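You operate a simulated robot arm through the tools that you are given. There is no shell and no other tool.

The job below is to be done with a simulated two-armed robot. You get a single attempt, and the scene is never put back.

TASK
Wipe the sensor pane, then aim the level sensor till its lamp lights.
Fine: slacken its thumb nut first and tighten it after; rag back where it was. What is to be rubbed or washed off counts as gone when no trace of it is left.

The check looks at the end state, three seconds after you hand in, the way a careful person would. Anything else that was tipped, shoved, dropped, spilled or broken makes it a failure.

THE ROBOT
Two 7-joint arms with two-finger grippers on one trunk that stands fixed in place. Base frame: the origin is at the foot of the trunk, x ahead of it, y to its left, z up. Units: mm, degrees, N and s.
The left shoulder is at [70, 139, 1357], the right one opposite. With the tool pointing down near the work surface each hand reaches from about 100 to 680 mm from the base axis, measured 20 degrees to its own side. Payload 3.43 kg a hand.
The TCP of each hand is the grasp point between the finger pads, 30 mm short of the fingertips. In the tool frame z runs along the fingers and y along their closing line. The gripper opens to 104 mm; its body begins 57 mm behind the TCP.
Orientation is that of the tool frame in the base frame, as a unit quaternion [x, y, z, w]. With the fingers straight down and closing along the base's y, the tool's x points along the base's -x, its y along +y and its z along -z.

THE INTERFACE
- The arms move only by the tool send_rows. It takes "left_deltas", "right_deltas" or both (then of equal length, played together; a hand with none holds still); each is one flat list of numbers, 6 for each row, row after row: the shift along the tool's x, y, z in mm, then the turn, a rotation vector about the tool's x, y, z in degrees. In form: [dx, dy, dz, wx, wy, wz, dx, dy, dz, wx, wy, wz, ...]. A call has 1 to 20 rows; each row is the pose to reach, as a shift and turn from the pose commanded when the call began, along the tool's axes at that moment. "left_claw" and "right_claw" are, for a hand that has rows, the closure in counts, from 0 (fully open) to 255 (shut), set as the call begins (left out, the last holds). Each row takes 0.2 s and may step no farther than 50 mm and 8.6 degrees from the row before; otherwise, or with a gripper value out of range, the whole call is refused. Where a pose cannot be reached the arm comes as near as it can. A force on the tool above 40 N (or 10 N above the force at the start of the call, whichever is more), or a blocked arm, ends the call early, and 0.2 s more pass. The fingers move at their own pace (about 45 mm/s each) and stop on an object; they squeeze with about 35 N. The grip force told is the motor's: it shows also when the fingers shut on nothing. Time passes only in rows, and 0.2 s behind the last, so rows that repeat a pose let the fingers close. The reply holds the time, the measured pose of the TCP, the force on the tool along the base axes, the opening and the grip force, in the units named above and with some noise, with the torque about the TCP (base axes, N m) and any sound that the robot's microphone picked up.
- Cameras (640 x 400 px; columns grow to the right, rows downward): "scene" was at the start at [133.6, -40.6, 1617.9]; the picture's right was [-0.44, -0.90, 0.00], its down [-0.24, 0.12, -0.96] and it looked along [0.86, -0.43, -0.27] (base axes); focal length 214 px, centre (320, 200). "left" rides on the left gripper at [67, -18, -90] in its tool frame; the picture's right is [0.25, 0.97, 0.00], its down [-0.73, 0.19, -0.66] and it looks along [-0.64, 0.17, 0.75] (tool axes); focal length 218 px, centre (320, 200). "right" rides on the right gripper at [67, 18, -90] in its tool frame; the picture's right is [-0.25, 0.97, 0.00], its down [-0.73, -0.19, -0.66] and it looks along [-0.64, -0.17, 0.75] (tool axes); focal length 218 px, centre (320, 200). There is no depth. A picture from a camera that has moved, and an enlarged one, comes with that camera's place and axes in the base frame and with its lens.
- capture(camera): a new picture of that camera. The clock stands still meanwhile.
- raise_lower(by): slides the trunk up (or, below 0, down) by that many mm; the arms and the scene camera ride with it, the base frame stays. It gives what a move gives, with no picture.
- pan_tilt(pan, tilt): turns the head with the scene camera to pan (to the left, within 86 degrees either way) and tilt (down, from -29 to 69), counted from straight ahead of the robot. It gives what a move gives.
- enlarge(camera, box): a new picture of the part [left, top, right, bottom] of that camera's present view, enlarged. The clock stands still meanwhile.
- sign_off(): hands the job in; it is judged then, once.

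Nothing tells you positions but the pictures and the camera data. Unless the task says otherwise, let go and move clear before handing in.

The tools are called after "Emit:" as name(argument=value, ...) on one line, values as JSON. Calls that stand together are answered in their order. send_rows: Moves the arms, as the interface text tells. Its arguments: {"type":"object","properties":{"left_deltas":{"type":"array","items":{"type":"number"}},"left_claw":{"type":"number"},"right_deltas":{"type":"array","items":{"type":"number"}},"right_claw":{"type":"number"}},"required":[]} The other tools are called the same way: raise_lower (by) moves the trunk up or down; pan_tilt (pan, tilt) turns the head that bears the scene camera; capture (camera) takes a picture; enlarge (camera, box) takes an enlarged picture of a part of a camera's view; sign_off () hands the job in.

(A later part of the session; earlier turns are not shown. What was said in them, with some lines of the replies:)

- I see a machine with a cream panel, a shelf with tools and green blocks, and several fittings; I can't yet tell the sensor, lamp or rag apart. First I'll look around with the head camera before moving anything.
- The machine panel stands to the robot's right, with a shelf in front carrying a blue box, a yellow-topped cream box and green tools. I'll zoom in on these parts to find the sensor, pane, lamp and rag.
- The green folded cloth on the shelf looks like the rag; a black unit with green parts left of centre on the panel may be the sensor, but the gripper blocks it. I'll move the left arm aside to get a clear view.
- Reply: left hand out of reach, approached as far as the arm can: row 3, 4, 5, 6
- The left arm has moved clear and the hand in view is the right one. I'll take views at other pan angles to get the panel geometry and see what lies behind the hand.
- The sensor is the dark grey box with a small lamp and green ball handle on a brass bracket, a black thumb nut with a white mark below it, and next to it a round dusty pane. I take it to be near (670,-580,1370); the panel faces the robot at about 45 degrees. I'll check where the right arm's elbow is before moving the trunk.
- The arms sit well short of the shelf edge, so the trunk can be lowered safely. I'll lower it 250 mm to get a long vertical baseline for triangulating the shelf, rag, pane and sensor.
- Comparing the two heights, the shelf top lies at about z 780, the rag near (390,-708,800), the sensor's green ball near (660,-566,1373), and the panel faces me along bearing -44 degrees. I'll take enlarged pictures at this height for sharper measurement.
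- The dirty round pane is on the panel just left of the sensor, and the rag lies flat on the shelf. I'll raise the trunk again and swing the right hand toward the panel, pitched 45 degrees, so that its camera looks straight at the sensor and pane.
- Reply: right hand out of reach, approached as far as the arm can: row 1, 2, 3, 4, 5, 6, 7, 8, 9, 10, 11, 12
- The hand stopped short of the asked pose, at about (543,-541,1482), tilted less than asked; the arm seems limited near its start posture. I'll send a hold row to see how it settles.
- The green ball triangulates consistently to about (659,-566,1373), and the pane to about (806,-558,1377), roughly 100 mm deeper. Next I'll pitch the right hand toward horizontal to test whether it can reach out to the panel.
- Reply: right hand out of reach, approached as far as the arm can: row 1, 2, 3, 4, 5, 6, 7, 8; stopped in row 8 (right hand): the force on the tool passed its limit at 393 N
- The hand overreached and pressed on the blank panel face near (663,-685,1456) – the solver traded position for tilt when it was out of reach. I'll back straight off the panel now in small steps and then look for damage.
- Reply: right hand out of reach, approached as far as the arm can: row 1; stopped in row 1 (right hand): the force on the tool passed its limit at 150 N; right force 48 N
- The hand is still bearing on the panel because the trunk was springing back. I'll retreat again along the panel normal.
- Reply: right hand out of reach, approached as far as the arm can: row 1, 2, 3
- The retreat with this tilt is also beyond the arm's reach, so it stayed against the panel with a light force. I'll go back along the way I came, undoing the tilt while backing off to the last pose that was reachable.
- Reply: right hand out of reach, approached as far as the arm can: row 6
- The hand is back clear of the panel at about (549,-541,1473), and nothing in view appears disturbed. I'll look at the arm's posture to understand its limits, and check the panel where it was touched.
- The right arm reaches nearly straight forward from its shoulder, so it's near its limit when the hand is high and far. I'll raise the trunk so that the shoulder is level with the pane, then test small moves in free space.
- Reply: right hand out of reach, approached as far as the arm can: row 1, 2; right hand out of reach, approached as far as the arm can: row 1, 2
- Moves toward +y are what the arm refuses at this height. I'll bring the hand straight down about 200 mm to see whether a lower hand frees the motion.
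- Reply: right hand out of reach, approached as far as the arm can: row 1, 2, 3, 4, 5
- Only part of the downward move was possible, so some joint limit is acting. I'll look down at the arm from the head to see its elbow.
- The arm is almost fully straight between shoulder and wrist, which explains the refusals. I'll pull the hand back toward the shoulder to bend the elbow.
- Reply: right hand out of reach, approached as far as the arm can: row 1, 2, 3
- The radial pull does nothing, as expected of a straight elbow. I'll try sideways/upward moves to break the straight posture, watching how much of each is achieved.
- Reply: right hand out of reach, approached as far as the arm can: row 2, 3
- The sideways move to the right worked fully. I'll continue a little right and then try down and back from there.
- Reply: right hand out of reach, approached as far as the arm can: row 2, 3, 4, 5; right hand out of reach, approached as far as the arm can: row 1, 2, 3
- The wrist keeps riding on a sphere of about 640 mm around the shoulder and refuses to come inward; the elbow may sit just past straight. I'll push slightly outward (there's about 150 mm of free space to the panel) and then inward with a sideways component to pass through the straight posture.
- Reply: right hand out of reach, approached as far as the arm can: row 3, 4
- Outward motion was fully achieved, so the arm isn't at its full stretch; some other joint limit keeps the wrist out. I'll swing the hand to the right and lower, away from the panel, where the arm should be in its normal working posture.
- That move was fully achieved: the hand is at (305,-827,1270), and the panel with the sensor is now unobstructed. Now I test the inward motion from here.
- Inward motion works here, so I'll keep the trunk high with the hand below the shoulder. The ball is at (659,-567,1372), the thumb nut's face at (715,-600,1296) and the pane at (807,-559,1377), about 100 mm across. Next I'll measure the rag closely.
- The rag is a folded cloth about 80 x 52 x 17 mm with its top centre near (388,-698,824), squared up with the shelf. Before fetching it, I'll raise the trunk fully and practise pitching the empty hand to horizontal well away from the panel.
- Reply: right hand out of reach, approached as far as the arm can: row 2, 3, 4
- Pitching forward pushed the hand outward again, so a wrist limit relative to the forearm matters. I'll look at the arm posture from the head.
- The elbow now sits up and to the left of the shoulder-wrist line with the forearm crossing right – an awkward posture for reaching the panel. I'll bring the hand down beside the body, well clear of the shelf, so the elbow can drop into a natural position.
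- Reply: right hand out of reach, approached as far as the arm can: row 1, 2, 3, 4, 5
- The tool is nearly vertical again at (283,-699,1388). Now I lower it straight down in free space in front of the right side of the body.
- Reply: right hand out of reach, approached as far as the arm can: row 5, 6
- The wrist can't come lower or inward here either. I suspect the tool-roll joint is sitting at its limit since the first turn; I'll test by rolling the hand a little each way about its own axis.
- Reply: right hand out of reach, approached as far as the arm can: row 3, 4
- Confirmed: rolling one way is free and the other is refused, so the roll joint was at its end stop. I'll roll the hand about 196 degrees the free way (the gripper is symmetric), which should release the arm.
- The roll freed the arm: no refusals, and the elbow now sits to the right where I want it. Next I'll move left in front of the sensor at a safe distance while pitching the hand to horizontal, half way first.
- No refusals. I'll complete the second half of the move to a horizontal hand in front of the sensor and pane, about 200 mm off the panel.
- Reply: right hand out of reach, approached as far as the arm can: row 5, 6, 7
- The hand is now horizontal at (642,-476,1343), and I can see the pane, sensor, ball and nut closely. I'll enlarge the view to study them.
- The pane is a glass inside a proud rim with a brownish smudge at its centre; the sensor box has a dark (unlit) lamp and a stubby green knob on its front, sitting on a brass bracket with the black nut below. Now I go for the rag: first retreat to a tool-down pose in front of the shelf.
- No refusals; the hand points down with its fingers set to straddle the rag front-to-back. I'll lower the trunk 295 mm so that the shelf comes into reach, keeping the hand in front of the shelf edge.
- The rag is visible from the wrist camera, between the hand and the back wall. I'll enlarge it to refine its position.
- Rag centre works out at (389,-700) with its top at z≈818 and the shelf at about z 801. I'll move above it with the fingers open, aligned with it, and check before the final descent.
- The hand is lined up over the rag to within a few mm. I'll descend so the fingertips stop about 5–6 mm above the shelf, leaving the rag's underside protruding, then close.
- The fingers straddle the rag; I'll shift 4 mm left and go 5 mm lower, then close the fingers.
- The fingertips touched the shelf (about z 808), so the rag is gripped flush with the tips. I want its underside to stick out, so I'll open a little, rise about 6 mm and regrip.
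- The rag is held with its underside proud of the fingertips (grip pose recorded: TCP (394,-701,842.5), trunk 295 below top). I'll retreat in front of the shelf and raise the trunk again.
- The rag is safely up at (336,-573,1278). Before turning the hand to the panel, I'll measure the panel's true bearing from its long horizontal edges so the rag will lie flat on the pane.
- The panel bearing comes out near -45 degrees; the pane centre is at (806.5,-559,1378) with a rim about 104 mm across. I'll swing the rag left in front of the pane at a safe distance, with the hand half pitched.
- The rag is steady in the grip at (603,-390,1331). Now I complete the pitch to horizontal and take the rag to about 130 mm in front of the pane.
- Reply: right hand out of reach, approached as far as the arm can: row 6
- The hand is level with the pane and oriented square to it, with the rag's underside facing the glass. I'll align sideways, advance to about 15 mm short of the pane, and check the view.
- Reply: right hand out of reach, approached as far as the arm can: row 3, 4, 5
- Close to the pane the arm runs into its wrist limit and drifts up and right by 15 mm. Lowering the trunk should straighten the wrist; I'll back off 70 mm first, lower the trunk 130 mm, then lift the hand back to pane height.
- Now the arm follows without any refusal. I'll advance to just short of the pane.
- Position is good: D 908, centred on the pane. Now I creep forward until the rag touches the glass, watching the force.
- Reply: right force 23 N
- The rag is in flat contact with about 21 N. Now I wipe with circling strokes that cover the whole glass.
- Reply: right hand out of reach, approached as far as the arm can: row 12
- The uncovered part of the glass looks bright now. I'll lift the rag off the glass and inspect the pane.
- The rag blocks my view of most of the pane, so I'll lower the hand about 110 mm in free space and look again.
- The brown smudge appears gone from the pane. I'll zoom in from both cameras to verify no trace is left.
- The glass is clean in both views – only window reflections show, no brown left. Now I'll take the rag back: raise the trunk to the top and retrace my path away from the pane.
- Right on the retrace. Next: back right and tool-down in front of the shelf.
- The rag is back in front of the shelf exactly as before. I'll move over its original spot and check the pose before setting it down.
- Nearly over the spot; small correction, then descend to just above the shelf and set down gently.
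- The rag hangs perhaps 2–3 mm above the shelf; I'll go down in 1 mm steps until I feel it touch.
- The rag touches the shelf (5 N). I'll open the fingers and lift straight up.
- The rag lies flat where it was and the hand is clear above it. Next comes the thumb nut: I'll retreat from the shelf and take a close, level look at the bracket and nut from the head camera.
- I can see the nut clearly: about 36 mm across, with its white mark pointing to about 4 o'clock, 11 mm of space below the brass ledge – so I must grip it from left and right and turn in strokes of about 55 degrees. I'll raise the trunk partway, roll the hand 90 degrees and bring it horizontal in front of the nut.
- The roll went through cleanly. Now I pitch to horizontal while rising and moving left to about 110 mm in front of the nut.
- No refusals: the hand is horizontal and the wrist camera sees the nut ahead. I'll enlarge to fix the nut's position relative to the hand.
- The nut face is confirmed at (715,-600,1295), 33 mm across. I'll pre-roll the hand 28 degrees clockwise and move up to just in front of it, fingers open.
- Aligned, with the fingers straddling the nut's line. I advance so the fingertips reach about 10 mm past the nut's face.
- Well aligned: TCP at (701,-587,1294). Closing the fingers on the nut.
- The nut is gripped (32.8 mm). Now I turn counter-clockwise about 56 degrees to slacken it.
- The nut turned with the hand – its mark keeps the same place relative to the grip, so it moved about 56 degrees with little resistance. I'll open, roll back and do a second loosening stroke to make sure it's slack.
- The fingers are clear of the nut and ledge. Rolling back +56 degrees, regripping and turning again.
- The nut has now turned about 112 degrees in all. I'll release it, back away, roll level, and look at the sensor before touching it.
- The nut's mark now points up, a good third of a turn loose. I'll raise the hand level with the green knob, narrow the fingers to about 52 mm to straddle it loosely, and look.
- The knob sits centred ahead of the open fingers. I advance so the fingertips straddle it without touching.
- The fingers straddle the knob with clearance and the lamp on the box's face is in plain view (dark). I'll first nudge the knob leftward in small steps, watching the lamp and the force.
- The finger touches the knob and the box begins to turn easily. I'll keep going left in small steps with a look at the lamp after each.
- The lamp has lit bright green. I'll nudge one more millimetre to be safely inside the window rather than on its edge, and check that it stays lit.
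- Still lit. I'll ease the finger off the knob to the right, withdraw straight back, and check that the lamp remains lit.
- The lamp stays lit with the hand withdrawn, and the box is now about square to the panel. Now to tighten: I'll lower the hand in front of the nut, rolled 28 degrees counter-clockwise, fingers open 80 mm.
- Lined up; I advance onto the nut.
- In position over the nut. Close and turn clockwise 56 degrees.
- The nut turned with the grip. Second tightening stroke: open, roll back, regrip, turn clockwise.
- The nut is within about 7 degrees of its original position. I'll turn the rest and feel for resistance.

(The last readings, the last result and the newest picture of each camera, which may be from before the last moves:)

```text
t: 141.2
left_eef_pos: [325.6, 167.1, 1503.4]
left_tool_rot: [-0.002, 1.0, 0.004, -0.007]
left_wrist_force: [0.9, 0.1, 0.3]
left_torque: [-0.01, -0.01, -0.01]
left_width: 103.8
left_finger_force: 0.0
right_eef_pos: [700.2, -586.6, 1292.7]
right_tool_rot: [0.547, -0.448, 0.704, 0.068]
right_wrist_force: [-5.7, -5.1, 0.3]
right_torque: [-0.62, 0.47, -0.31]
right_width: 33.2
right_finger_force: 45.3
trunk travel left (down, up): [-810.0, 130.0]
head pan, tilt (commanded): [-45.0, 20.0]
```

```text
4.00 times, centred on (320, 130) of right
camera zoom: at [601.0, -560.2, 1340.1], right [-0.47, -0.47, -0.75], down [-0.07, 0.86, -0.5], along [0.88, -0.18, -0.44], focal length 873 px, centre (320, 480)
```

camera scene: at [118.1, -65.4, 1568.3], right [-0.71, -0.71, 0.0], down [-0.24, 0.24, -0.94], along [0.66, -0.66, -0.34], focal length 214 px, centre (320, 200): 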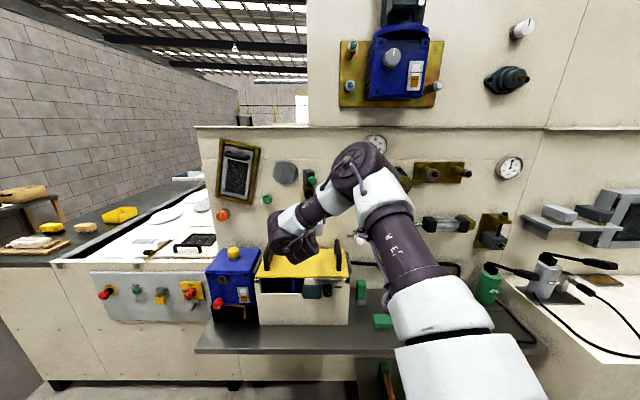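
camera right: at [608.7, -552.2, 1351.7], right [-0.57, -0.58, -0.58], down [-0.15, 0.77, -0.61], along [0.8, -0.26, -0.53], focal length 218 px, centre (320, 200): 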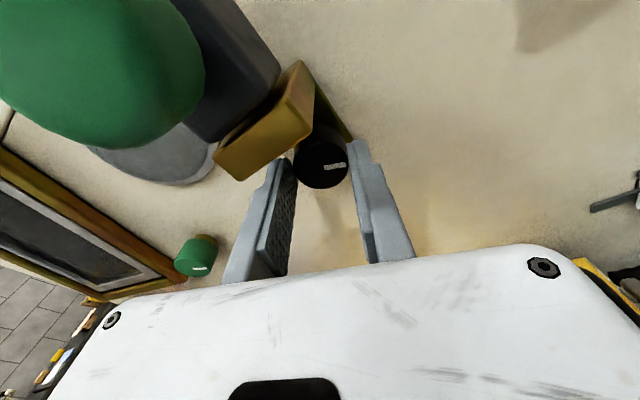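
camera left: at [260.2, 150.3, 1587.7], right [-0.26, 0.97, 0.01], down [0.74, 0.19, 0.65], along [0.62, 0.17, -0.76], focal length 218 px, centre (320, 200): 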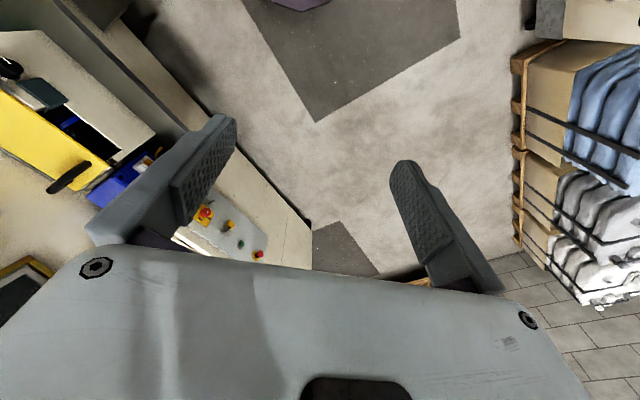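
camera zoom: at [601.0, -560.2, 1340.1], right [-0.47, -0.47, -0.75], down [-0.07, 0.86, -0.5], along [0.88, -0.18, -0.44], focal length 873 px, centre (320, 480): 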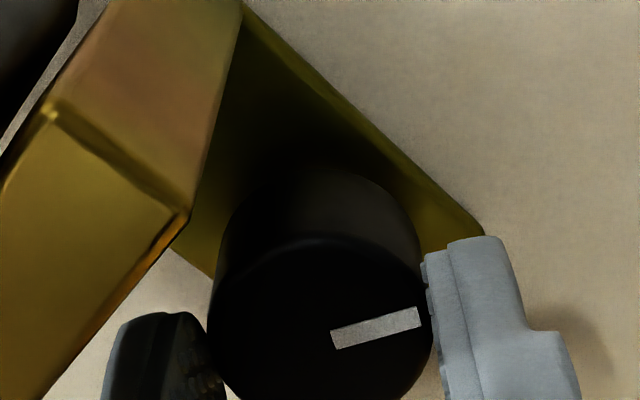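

There's now a reaction torque of about 0.8 N·m and the nut has stopped at its original mark position, so it's tight. I'll release, withdraw straight back, and check lamp and surroundings.

Emit:
send_rows(right_deltas=[0, 0, 0, 0, 0, 0, 0, 0, 0, 0, 0, 0, 0, 0, 0, 0, 0, 0, 0, 0, 0, 0, 0, 0], right_claw=60)

Emit:
send_rows(right_deltas=[0, 0, -25, 0, 0, 0, 0, 0, -50, 0, 0, 0, 0, 0, -80, 0, 0, 0, 0, 0, -110, 0, 0, -8, 0, 0, -115, 0, 0, -16, 0, 0, -115, 0, 0, -24, 0, 0, -115, 0, 0, -32])

Emit:
capture(camera="right")

Emit:
enlarge(camera="right", box=[240, 0, 400, 120])

Emit:
enlarge(camera="scene", box=[270, 155, 350, 205])

```text
t: 142.2
left_eef_pos: [326.6, 167.1, 1504.7]
left_tool_rot: [-0.001, 1.0, 0.003, -0.009]
left_wrist_force: [-0.1, -0.2, 0.5]
left_torque: [0.0, -0.01, 0.01]
left_width: 104.1
left_finger_force: 0.0
right_eef_pos: [702.5, -585.4, 1294.3]
right_tool_rot: [0.547, -0.448, 0.704, 0.068]
right_wrist_force: [0.2, -0.2, -0.2]
right_torque: [0.01, -0.03, 0.01]
right_width: 79.8
right_finger_force: 0.1
trunk travel left (down, up): [-810.0, 130.0]
head pan, tilt (commanded): [-45.0, 20.0]
```

```text
t: 143.8
left_eef_pos: [325.9, 168.6, 1504.6]
left_tool_rot: [-0.001, 1.0, 0.004, -0.009]
left_wrist_force: [0.9, -0.6, 0.1]
left_torque: [0.02, 0.02, 0.05]
left_width: 104.0
left_finger_force: 0.1
right_eef_pos: [619.4, -504.5, 1294.2]
right_tool_rot: [0.649, -0.28, 0.657, 0.261]
right_wrist_force: [-0.8, 0.2, -0.1]
right_torque: [0.02, 0.03, 0.0]
right_width: 79.6
right_finger_force: 0.0
trunk travel left (down, up): [-810.0, 130.0]
head pan, tilt (commanded): [-45.0, 20.0]
```

```text
taken
camera right: at [543.4, -454.5, 1361.9], right [-0.68, -0.68, -0.28], down [-0.32, 0.61, -0.72], along [0.66, -0.4, -0.63], focal length 218 px, centre (320, 200)
```

right: 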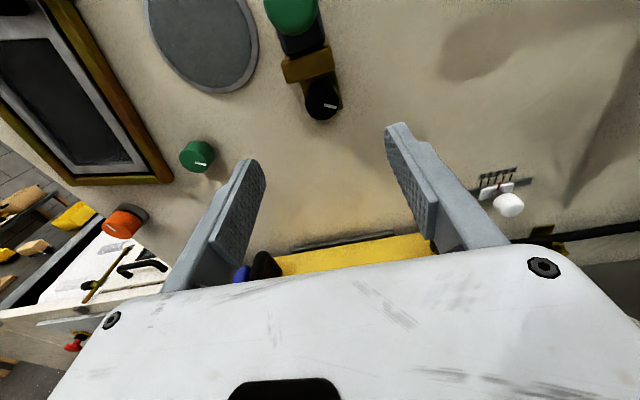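

```text
3.33 times, centred on (320, 60) of right
camera zoom: at [543.4, -454.5, 1361.9], right [-0.68, -0.68, -0.28], down [-0.32, 0.61, -0.72], along [0.66, -0.4, -0.63], focal length 728 px, centre (320, 667)
```

zoom: 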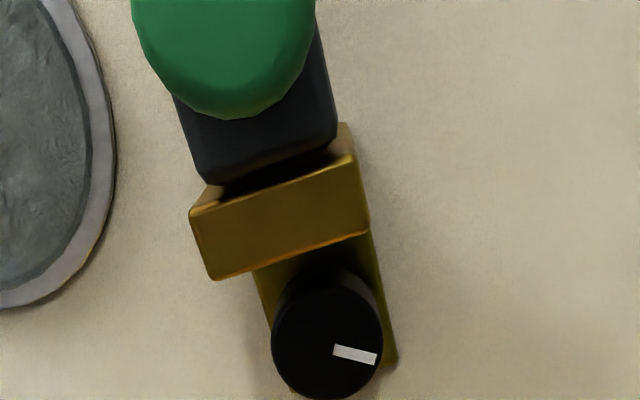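

```text
8.00 times, centred on (310, 180) of scene
camera zoom: at [115.7, -64.4, 1568.5], right [-0.71, -0.71, 0.0], down [-0.24, 0.24, -0.94], along [0.66, -0.66, -0.34], focal length 1716 px, centre (400, 360)
```

zoom: 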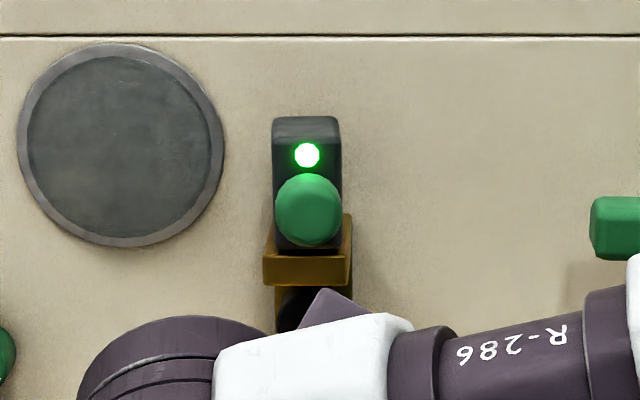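

The lamp is lit, the nut's mark is back at its tight position and the pane is clean. I'll now withdraw the arm along the way it came, to a resting pose clear of the machine.

Emit:
send_rows(right_deltas=[-8, 20, -18, 0, -6.9, 0, -17, 39, -34, 0, -13.8, 0, -27, 59, -48, 0, -20.7, 0, -38, 79, -61, 0, -27.5, 0, -49, 98, -73, 0, -34.4, 0, -60, 118, -84, 0, -41.3, 0, -71, 138, -95, 0, -48.2, 0, -83, 157, -105, 0, -55, 0, -95, 177, -115, 0, -62, 0, -107, 197, -124, 0, -68.9, 0, -119, 216, -133, 0, -75.7, 0, -131, 236, -142, 0, -82.6, 0, -143, 255.8, -149.8, 0, -89, 0])

Emit:
capture(camera="scene")

Emit:
enlarge(camera="scene", box=[180, 130, 420, 280])

```text
t: 146.6
left_eef_pos: [325.5, 166.1, 1504.1]
left_tool_rot: [-0.001, 1.0, 0.003, -0.009]
left_wrist_force: [-0.8, -0.1, -0.2]
left_torque: [0.01, 0.0, -0.02]
left_width: 103.8
left_finger_force: 0.1
right_eef_pos: [337.6, -579.8, 1145.2]
right_tool_rot: [0.924, -0.382, 0.013, -0.011]
right_wrist_force: [-0.9, -0.3, -0.5]
right_torque: [0.02, 0.03, 0.0]
right_width: 79.7
right_finger_force: 0.1
trunk travel left (down, up): [-810.0, 130.0]
head pan, tilt (commanded): [-45.0, 20.0]
```

```text
taken
camera scene: at [116.0, -65.9, 1568.4], right [-0.71, -0.71, 0.0], down [-0.24, 0.24, -0.94], along [0.66, -0.66, -0.34], focal length 214 px, centre (320, 200)
```

scene: 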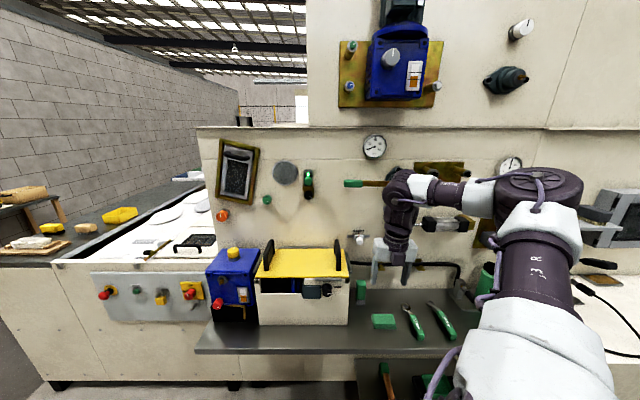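

```text
2.67 times, centred on (300, 205) of scene
camera zoom: at [116.0, -65.9, 1568.4], right [-0.71, -0.71, 0.0], down [-0.24, 0.24, -0.94], along [0.66, -0.66, -0.34], focal length 572 px, centre (373, 187)
```

zoom: 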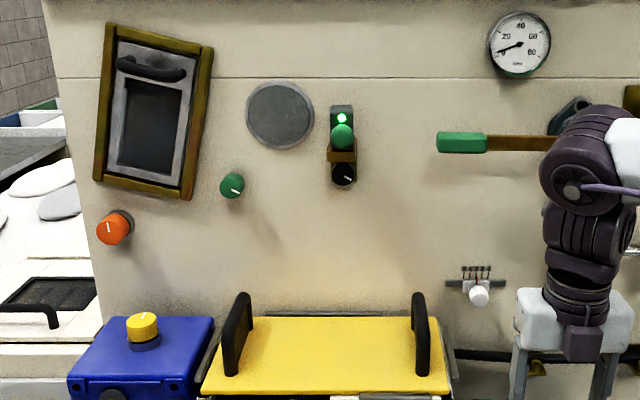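

All looks in order: lamp lit, gauge, lever, knobs and lid as before. One last close look at the pane, lamp, nut and rag before handing in.

Emit:
enlarge(camera="scene", box=[266, 155, 326, 205])

Emit:
enlarge(camera="scene", box=[340, 270, 460, 345])

Emit:
enlarge(camera="scene", box=[270, 158, 300, 188])

```text
8.00 times, centred on (296, 180) of scene
camera zoom: at [116.0, -65.9, 1568.4], right [-0.71, -0.71, 0.0], down [-0.24, 0.24, -0.94], along [0.66, -0.66, -0.34], focal length 1716 px, centre (512, 360)
```

zoom: 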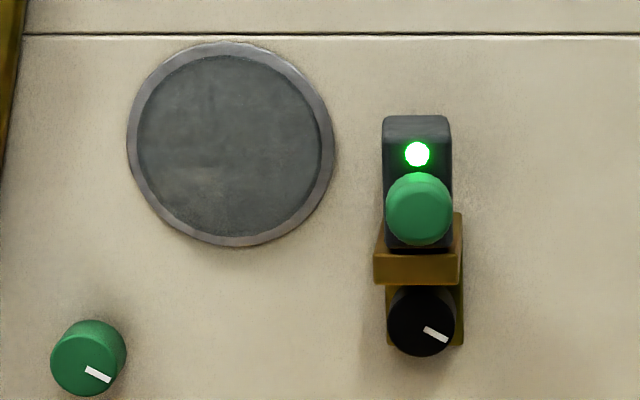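

```text
5.33 times, centred on (400, 308) of scene
camera zoom: at [116.0, -65.9, 1568.4], right [-0.71, -0.71, 0.0], down [-0.24, 0.24, -0.94], along [0.66, -0.66, -0.34], focal length 1144 px, centre (-107, -373)
```

zoom: 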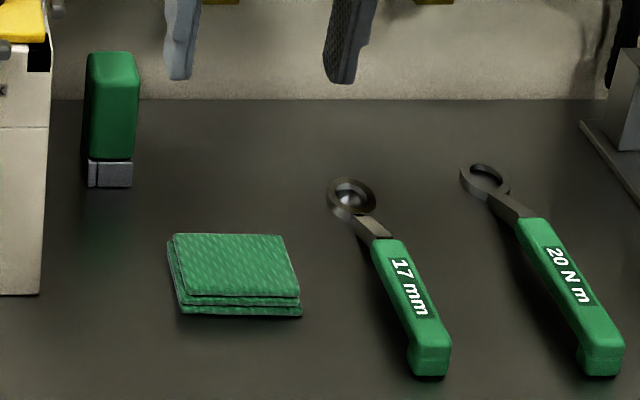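

```text
13.33 times, centred on (285, 173) of scene
camera zoom: at [116.0, -65.9, 1568.4], right [-0.71, -0.71, 0.0], down [-0.24, 0.24, -0.94], along [0.66, -0.66, -0.34], focal length 2860 px, centre (787, 560)
```

zoom: 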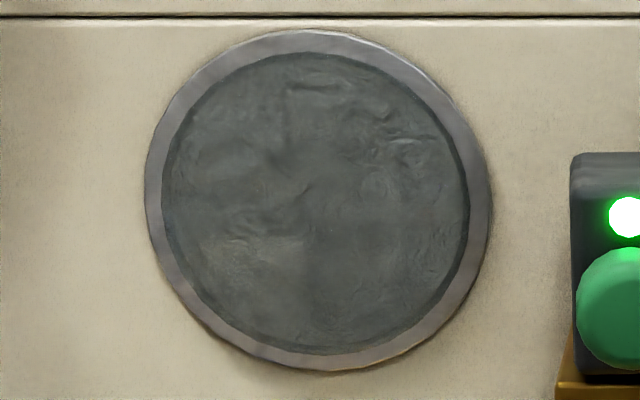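

There's a faint lighter patch low on the pane that may be a reflection or a leftover trace. I'll look from other heights to tell which.

Emit:
raise_lower(by=130)

Emit:
capture(camera="scene")

Emit:
enlarge(camera="scene", box=[266, 185, 306, 220])

Emit:
pan_tilt(pan=-20, tilt=20)

Emit:
capture(camera="scene")

Emit:
enlarge(camera="scene", box=[370, 165, 420, 235])

```text
t: 148.2
left_eef_pos: [326.7, 167.1, 1634.9]
left_tool_rot: [-0.001, 1.0, 0.002, -0.008]
left_wrist_force: [0.0, 0.0, 0.2]
left_torque: [-0.01, 0.02, 0.02]
left_width: 103.9
left_finger_force: 0.1
right_eef_pos: [338.1, -578.0, 1274.3]
right_tool_rot: [0.924, -0.382, 0.015, -0.012]
right_wrist_force: [0.4, 0.2, 0.6]
right_torque: [-0.01, 0.01, -0.02]
right_width: 79.4
right_finger_force: 0.0
trunk travel left (down, up): [-940.0, 0.0]
head pan, tilt (commanded): [-45.0, 20.0]
```

```text
taken
camera scene: at [115.9, -64.9, 1698.4], right [-0.71, -0.71, 0.0], down [-0.24, 0.24, -0.94], along [0.66, -0.66, -0.34], focal length 214 px, centre (320, 200)
```

scene: 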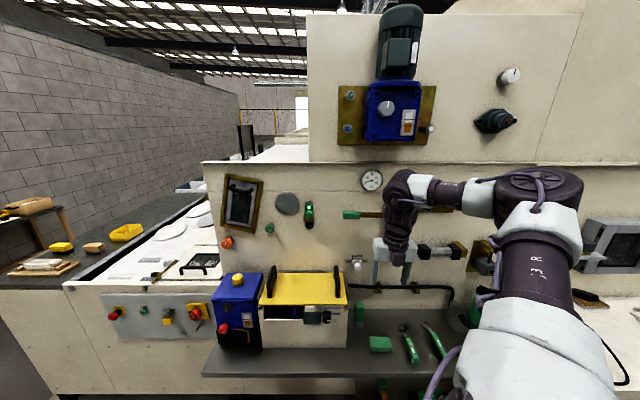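

```text
11.43 times, centred on (286, 202) of scene
camera zoom: at [115.9, -64.9, 1698.4], right [-0.71, -0.71, 0.0], down [-0.24, 0.24, -0.94], along [0.66, -0.66, -0.34], focal length 2451 px, centre (709, 171)
```

zoom: 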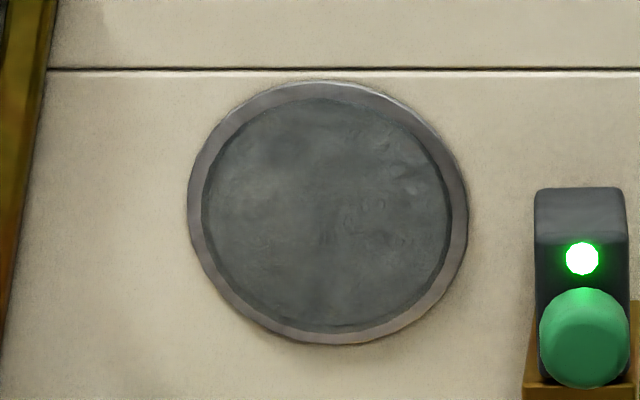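

```text
t: 149.1
left_eef_pos: [325.6, 167.2, 1634.3]
left_tool_rot: [-0.001, 1.0, 0.003, -0.01]
left_wrist_force: [-0.2, -0.5, 0.2]
left_torque: [0.02, 0.01, -0.01]
left_width: 103.9
left_finger_force: 0.1
right_eef_pos: [338.0, -578.9, 1274.0]
right_tool_rot: [0.924, -0.381, 0.014, -0.011]
right_wrist_force: [0.3, 0.3, 0.4]
right_torque: [-0.03, 0.02, -0.03]
right_width: 79.5
right_finger_force: 0.0
trunk travel left (down, up): [-940.0, 0.0]
head pan, tilt (commanded): [-20.0, 20.0]
```

```text
taken
camera scene: at [137.5, -31.1, 1698.5], right [-0.34, -0.94, 0.0], down [-0.32, 0.12, -0.94], along [0.88, -0.32, -0.34], focal length 214 px, centre (320, 200)
```

scene: 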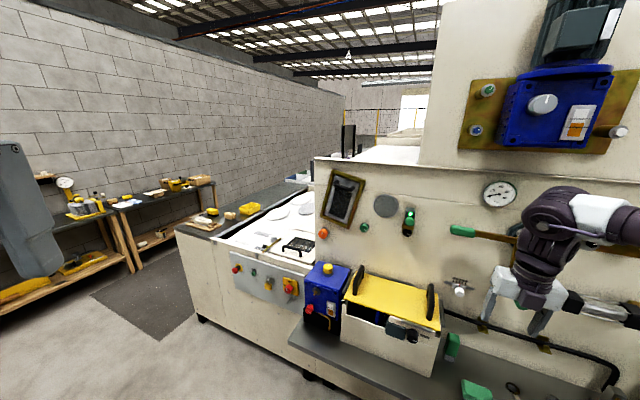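

```text
5.71 times, centred on (395, 200) of scene
camera zoom: at [137.5, -31.1, 1698.5], right [-0.34, -0.94, 0.0], down [-0.32, 0.12, -0.94], along [0.88, -0.32, -0.34], focal length 1226 px, centre (-109, 200)
```

zoom: 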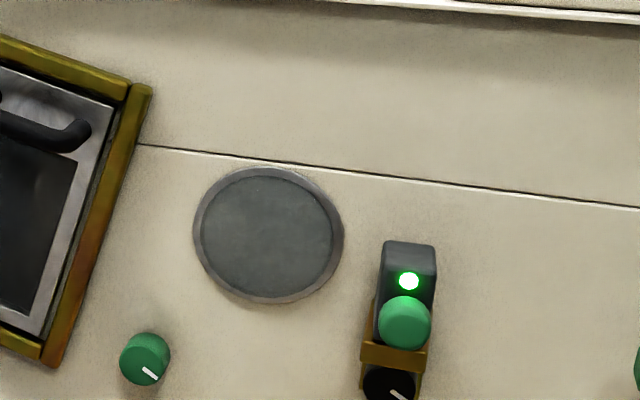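

The patch disappears from other viewpoints, so it was only a reflection. The pane is clean, the lamp is lit, the nut is tight and the rag is back on the shelf. The arm is clear, so I'm handing in.

Emit:
sign_off()

```text
The job is handed in.
```

The job is done and handed in: the pane is clean and the level sensor's lamp is lit.

- **Pane:** I wiped it with the rag until no trace of the brown smudge showed from any camera angle. A faint patch I saw at the end was only a reflection.
- **Nut:** I slackened it about 112 degrees before aiming. Afterwards I tightened it until it stopped at its original mark.
- **Sensor:** I turned it until the lamp lit. It stayed lit after I tightened the nut and withdrew the hand.
- **Rag:** It lies flat on the shelf, about 3–4 mm deeper than where it started.

**One mishap early on:** the right hand overreached and hit a blank part of the panel hard, with a peak force of about 390 N. I saw no damage in any picture afterwards, and the gauge, lever, knobs and lid look as they did before.

Both hands are empty and clear of the machine.
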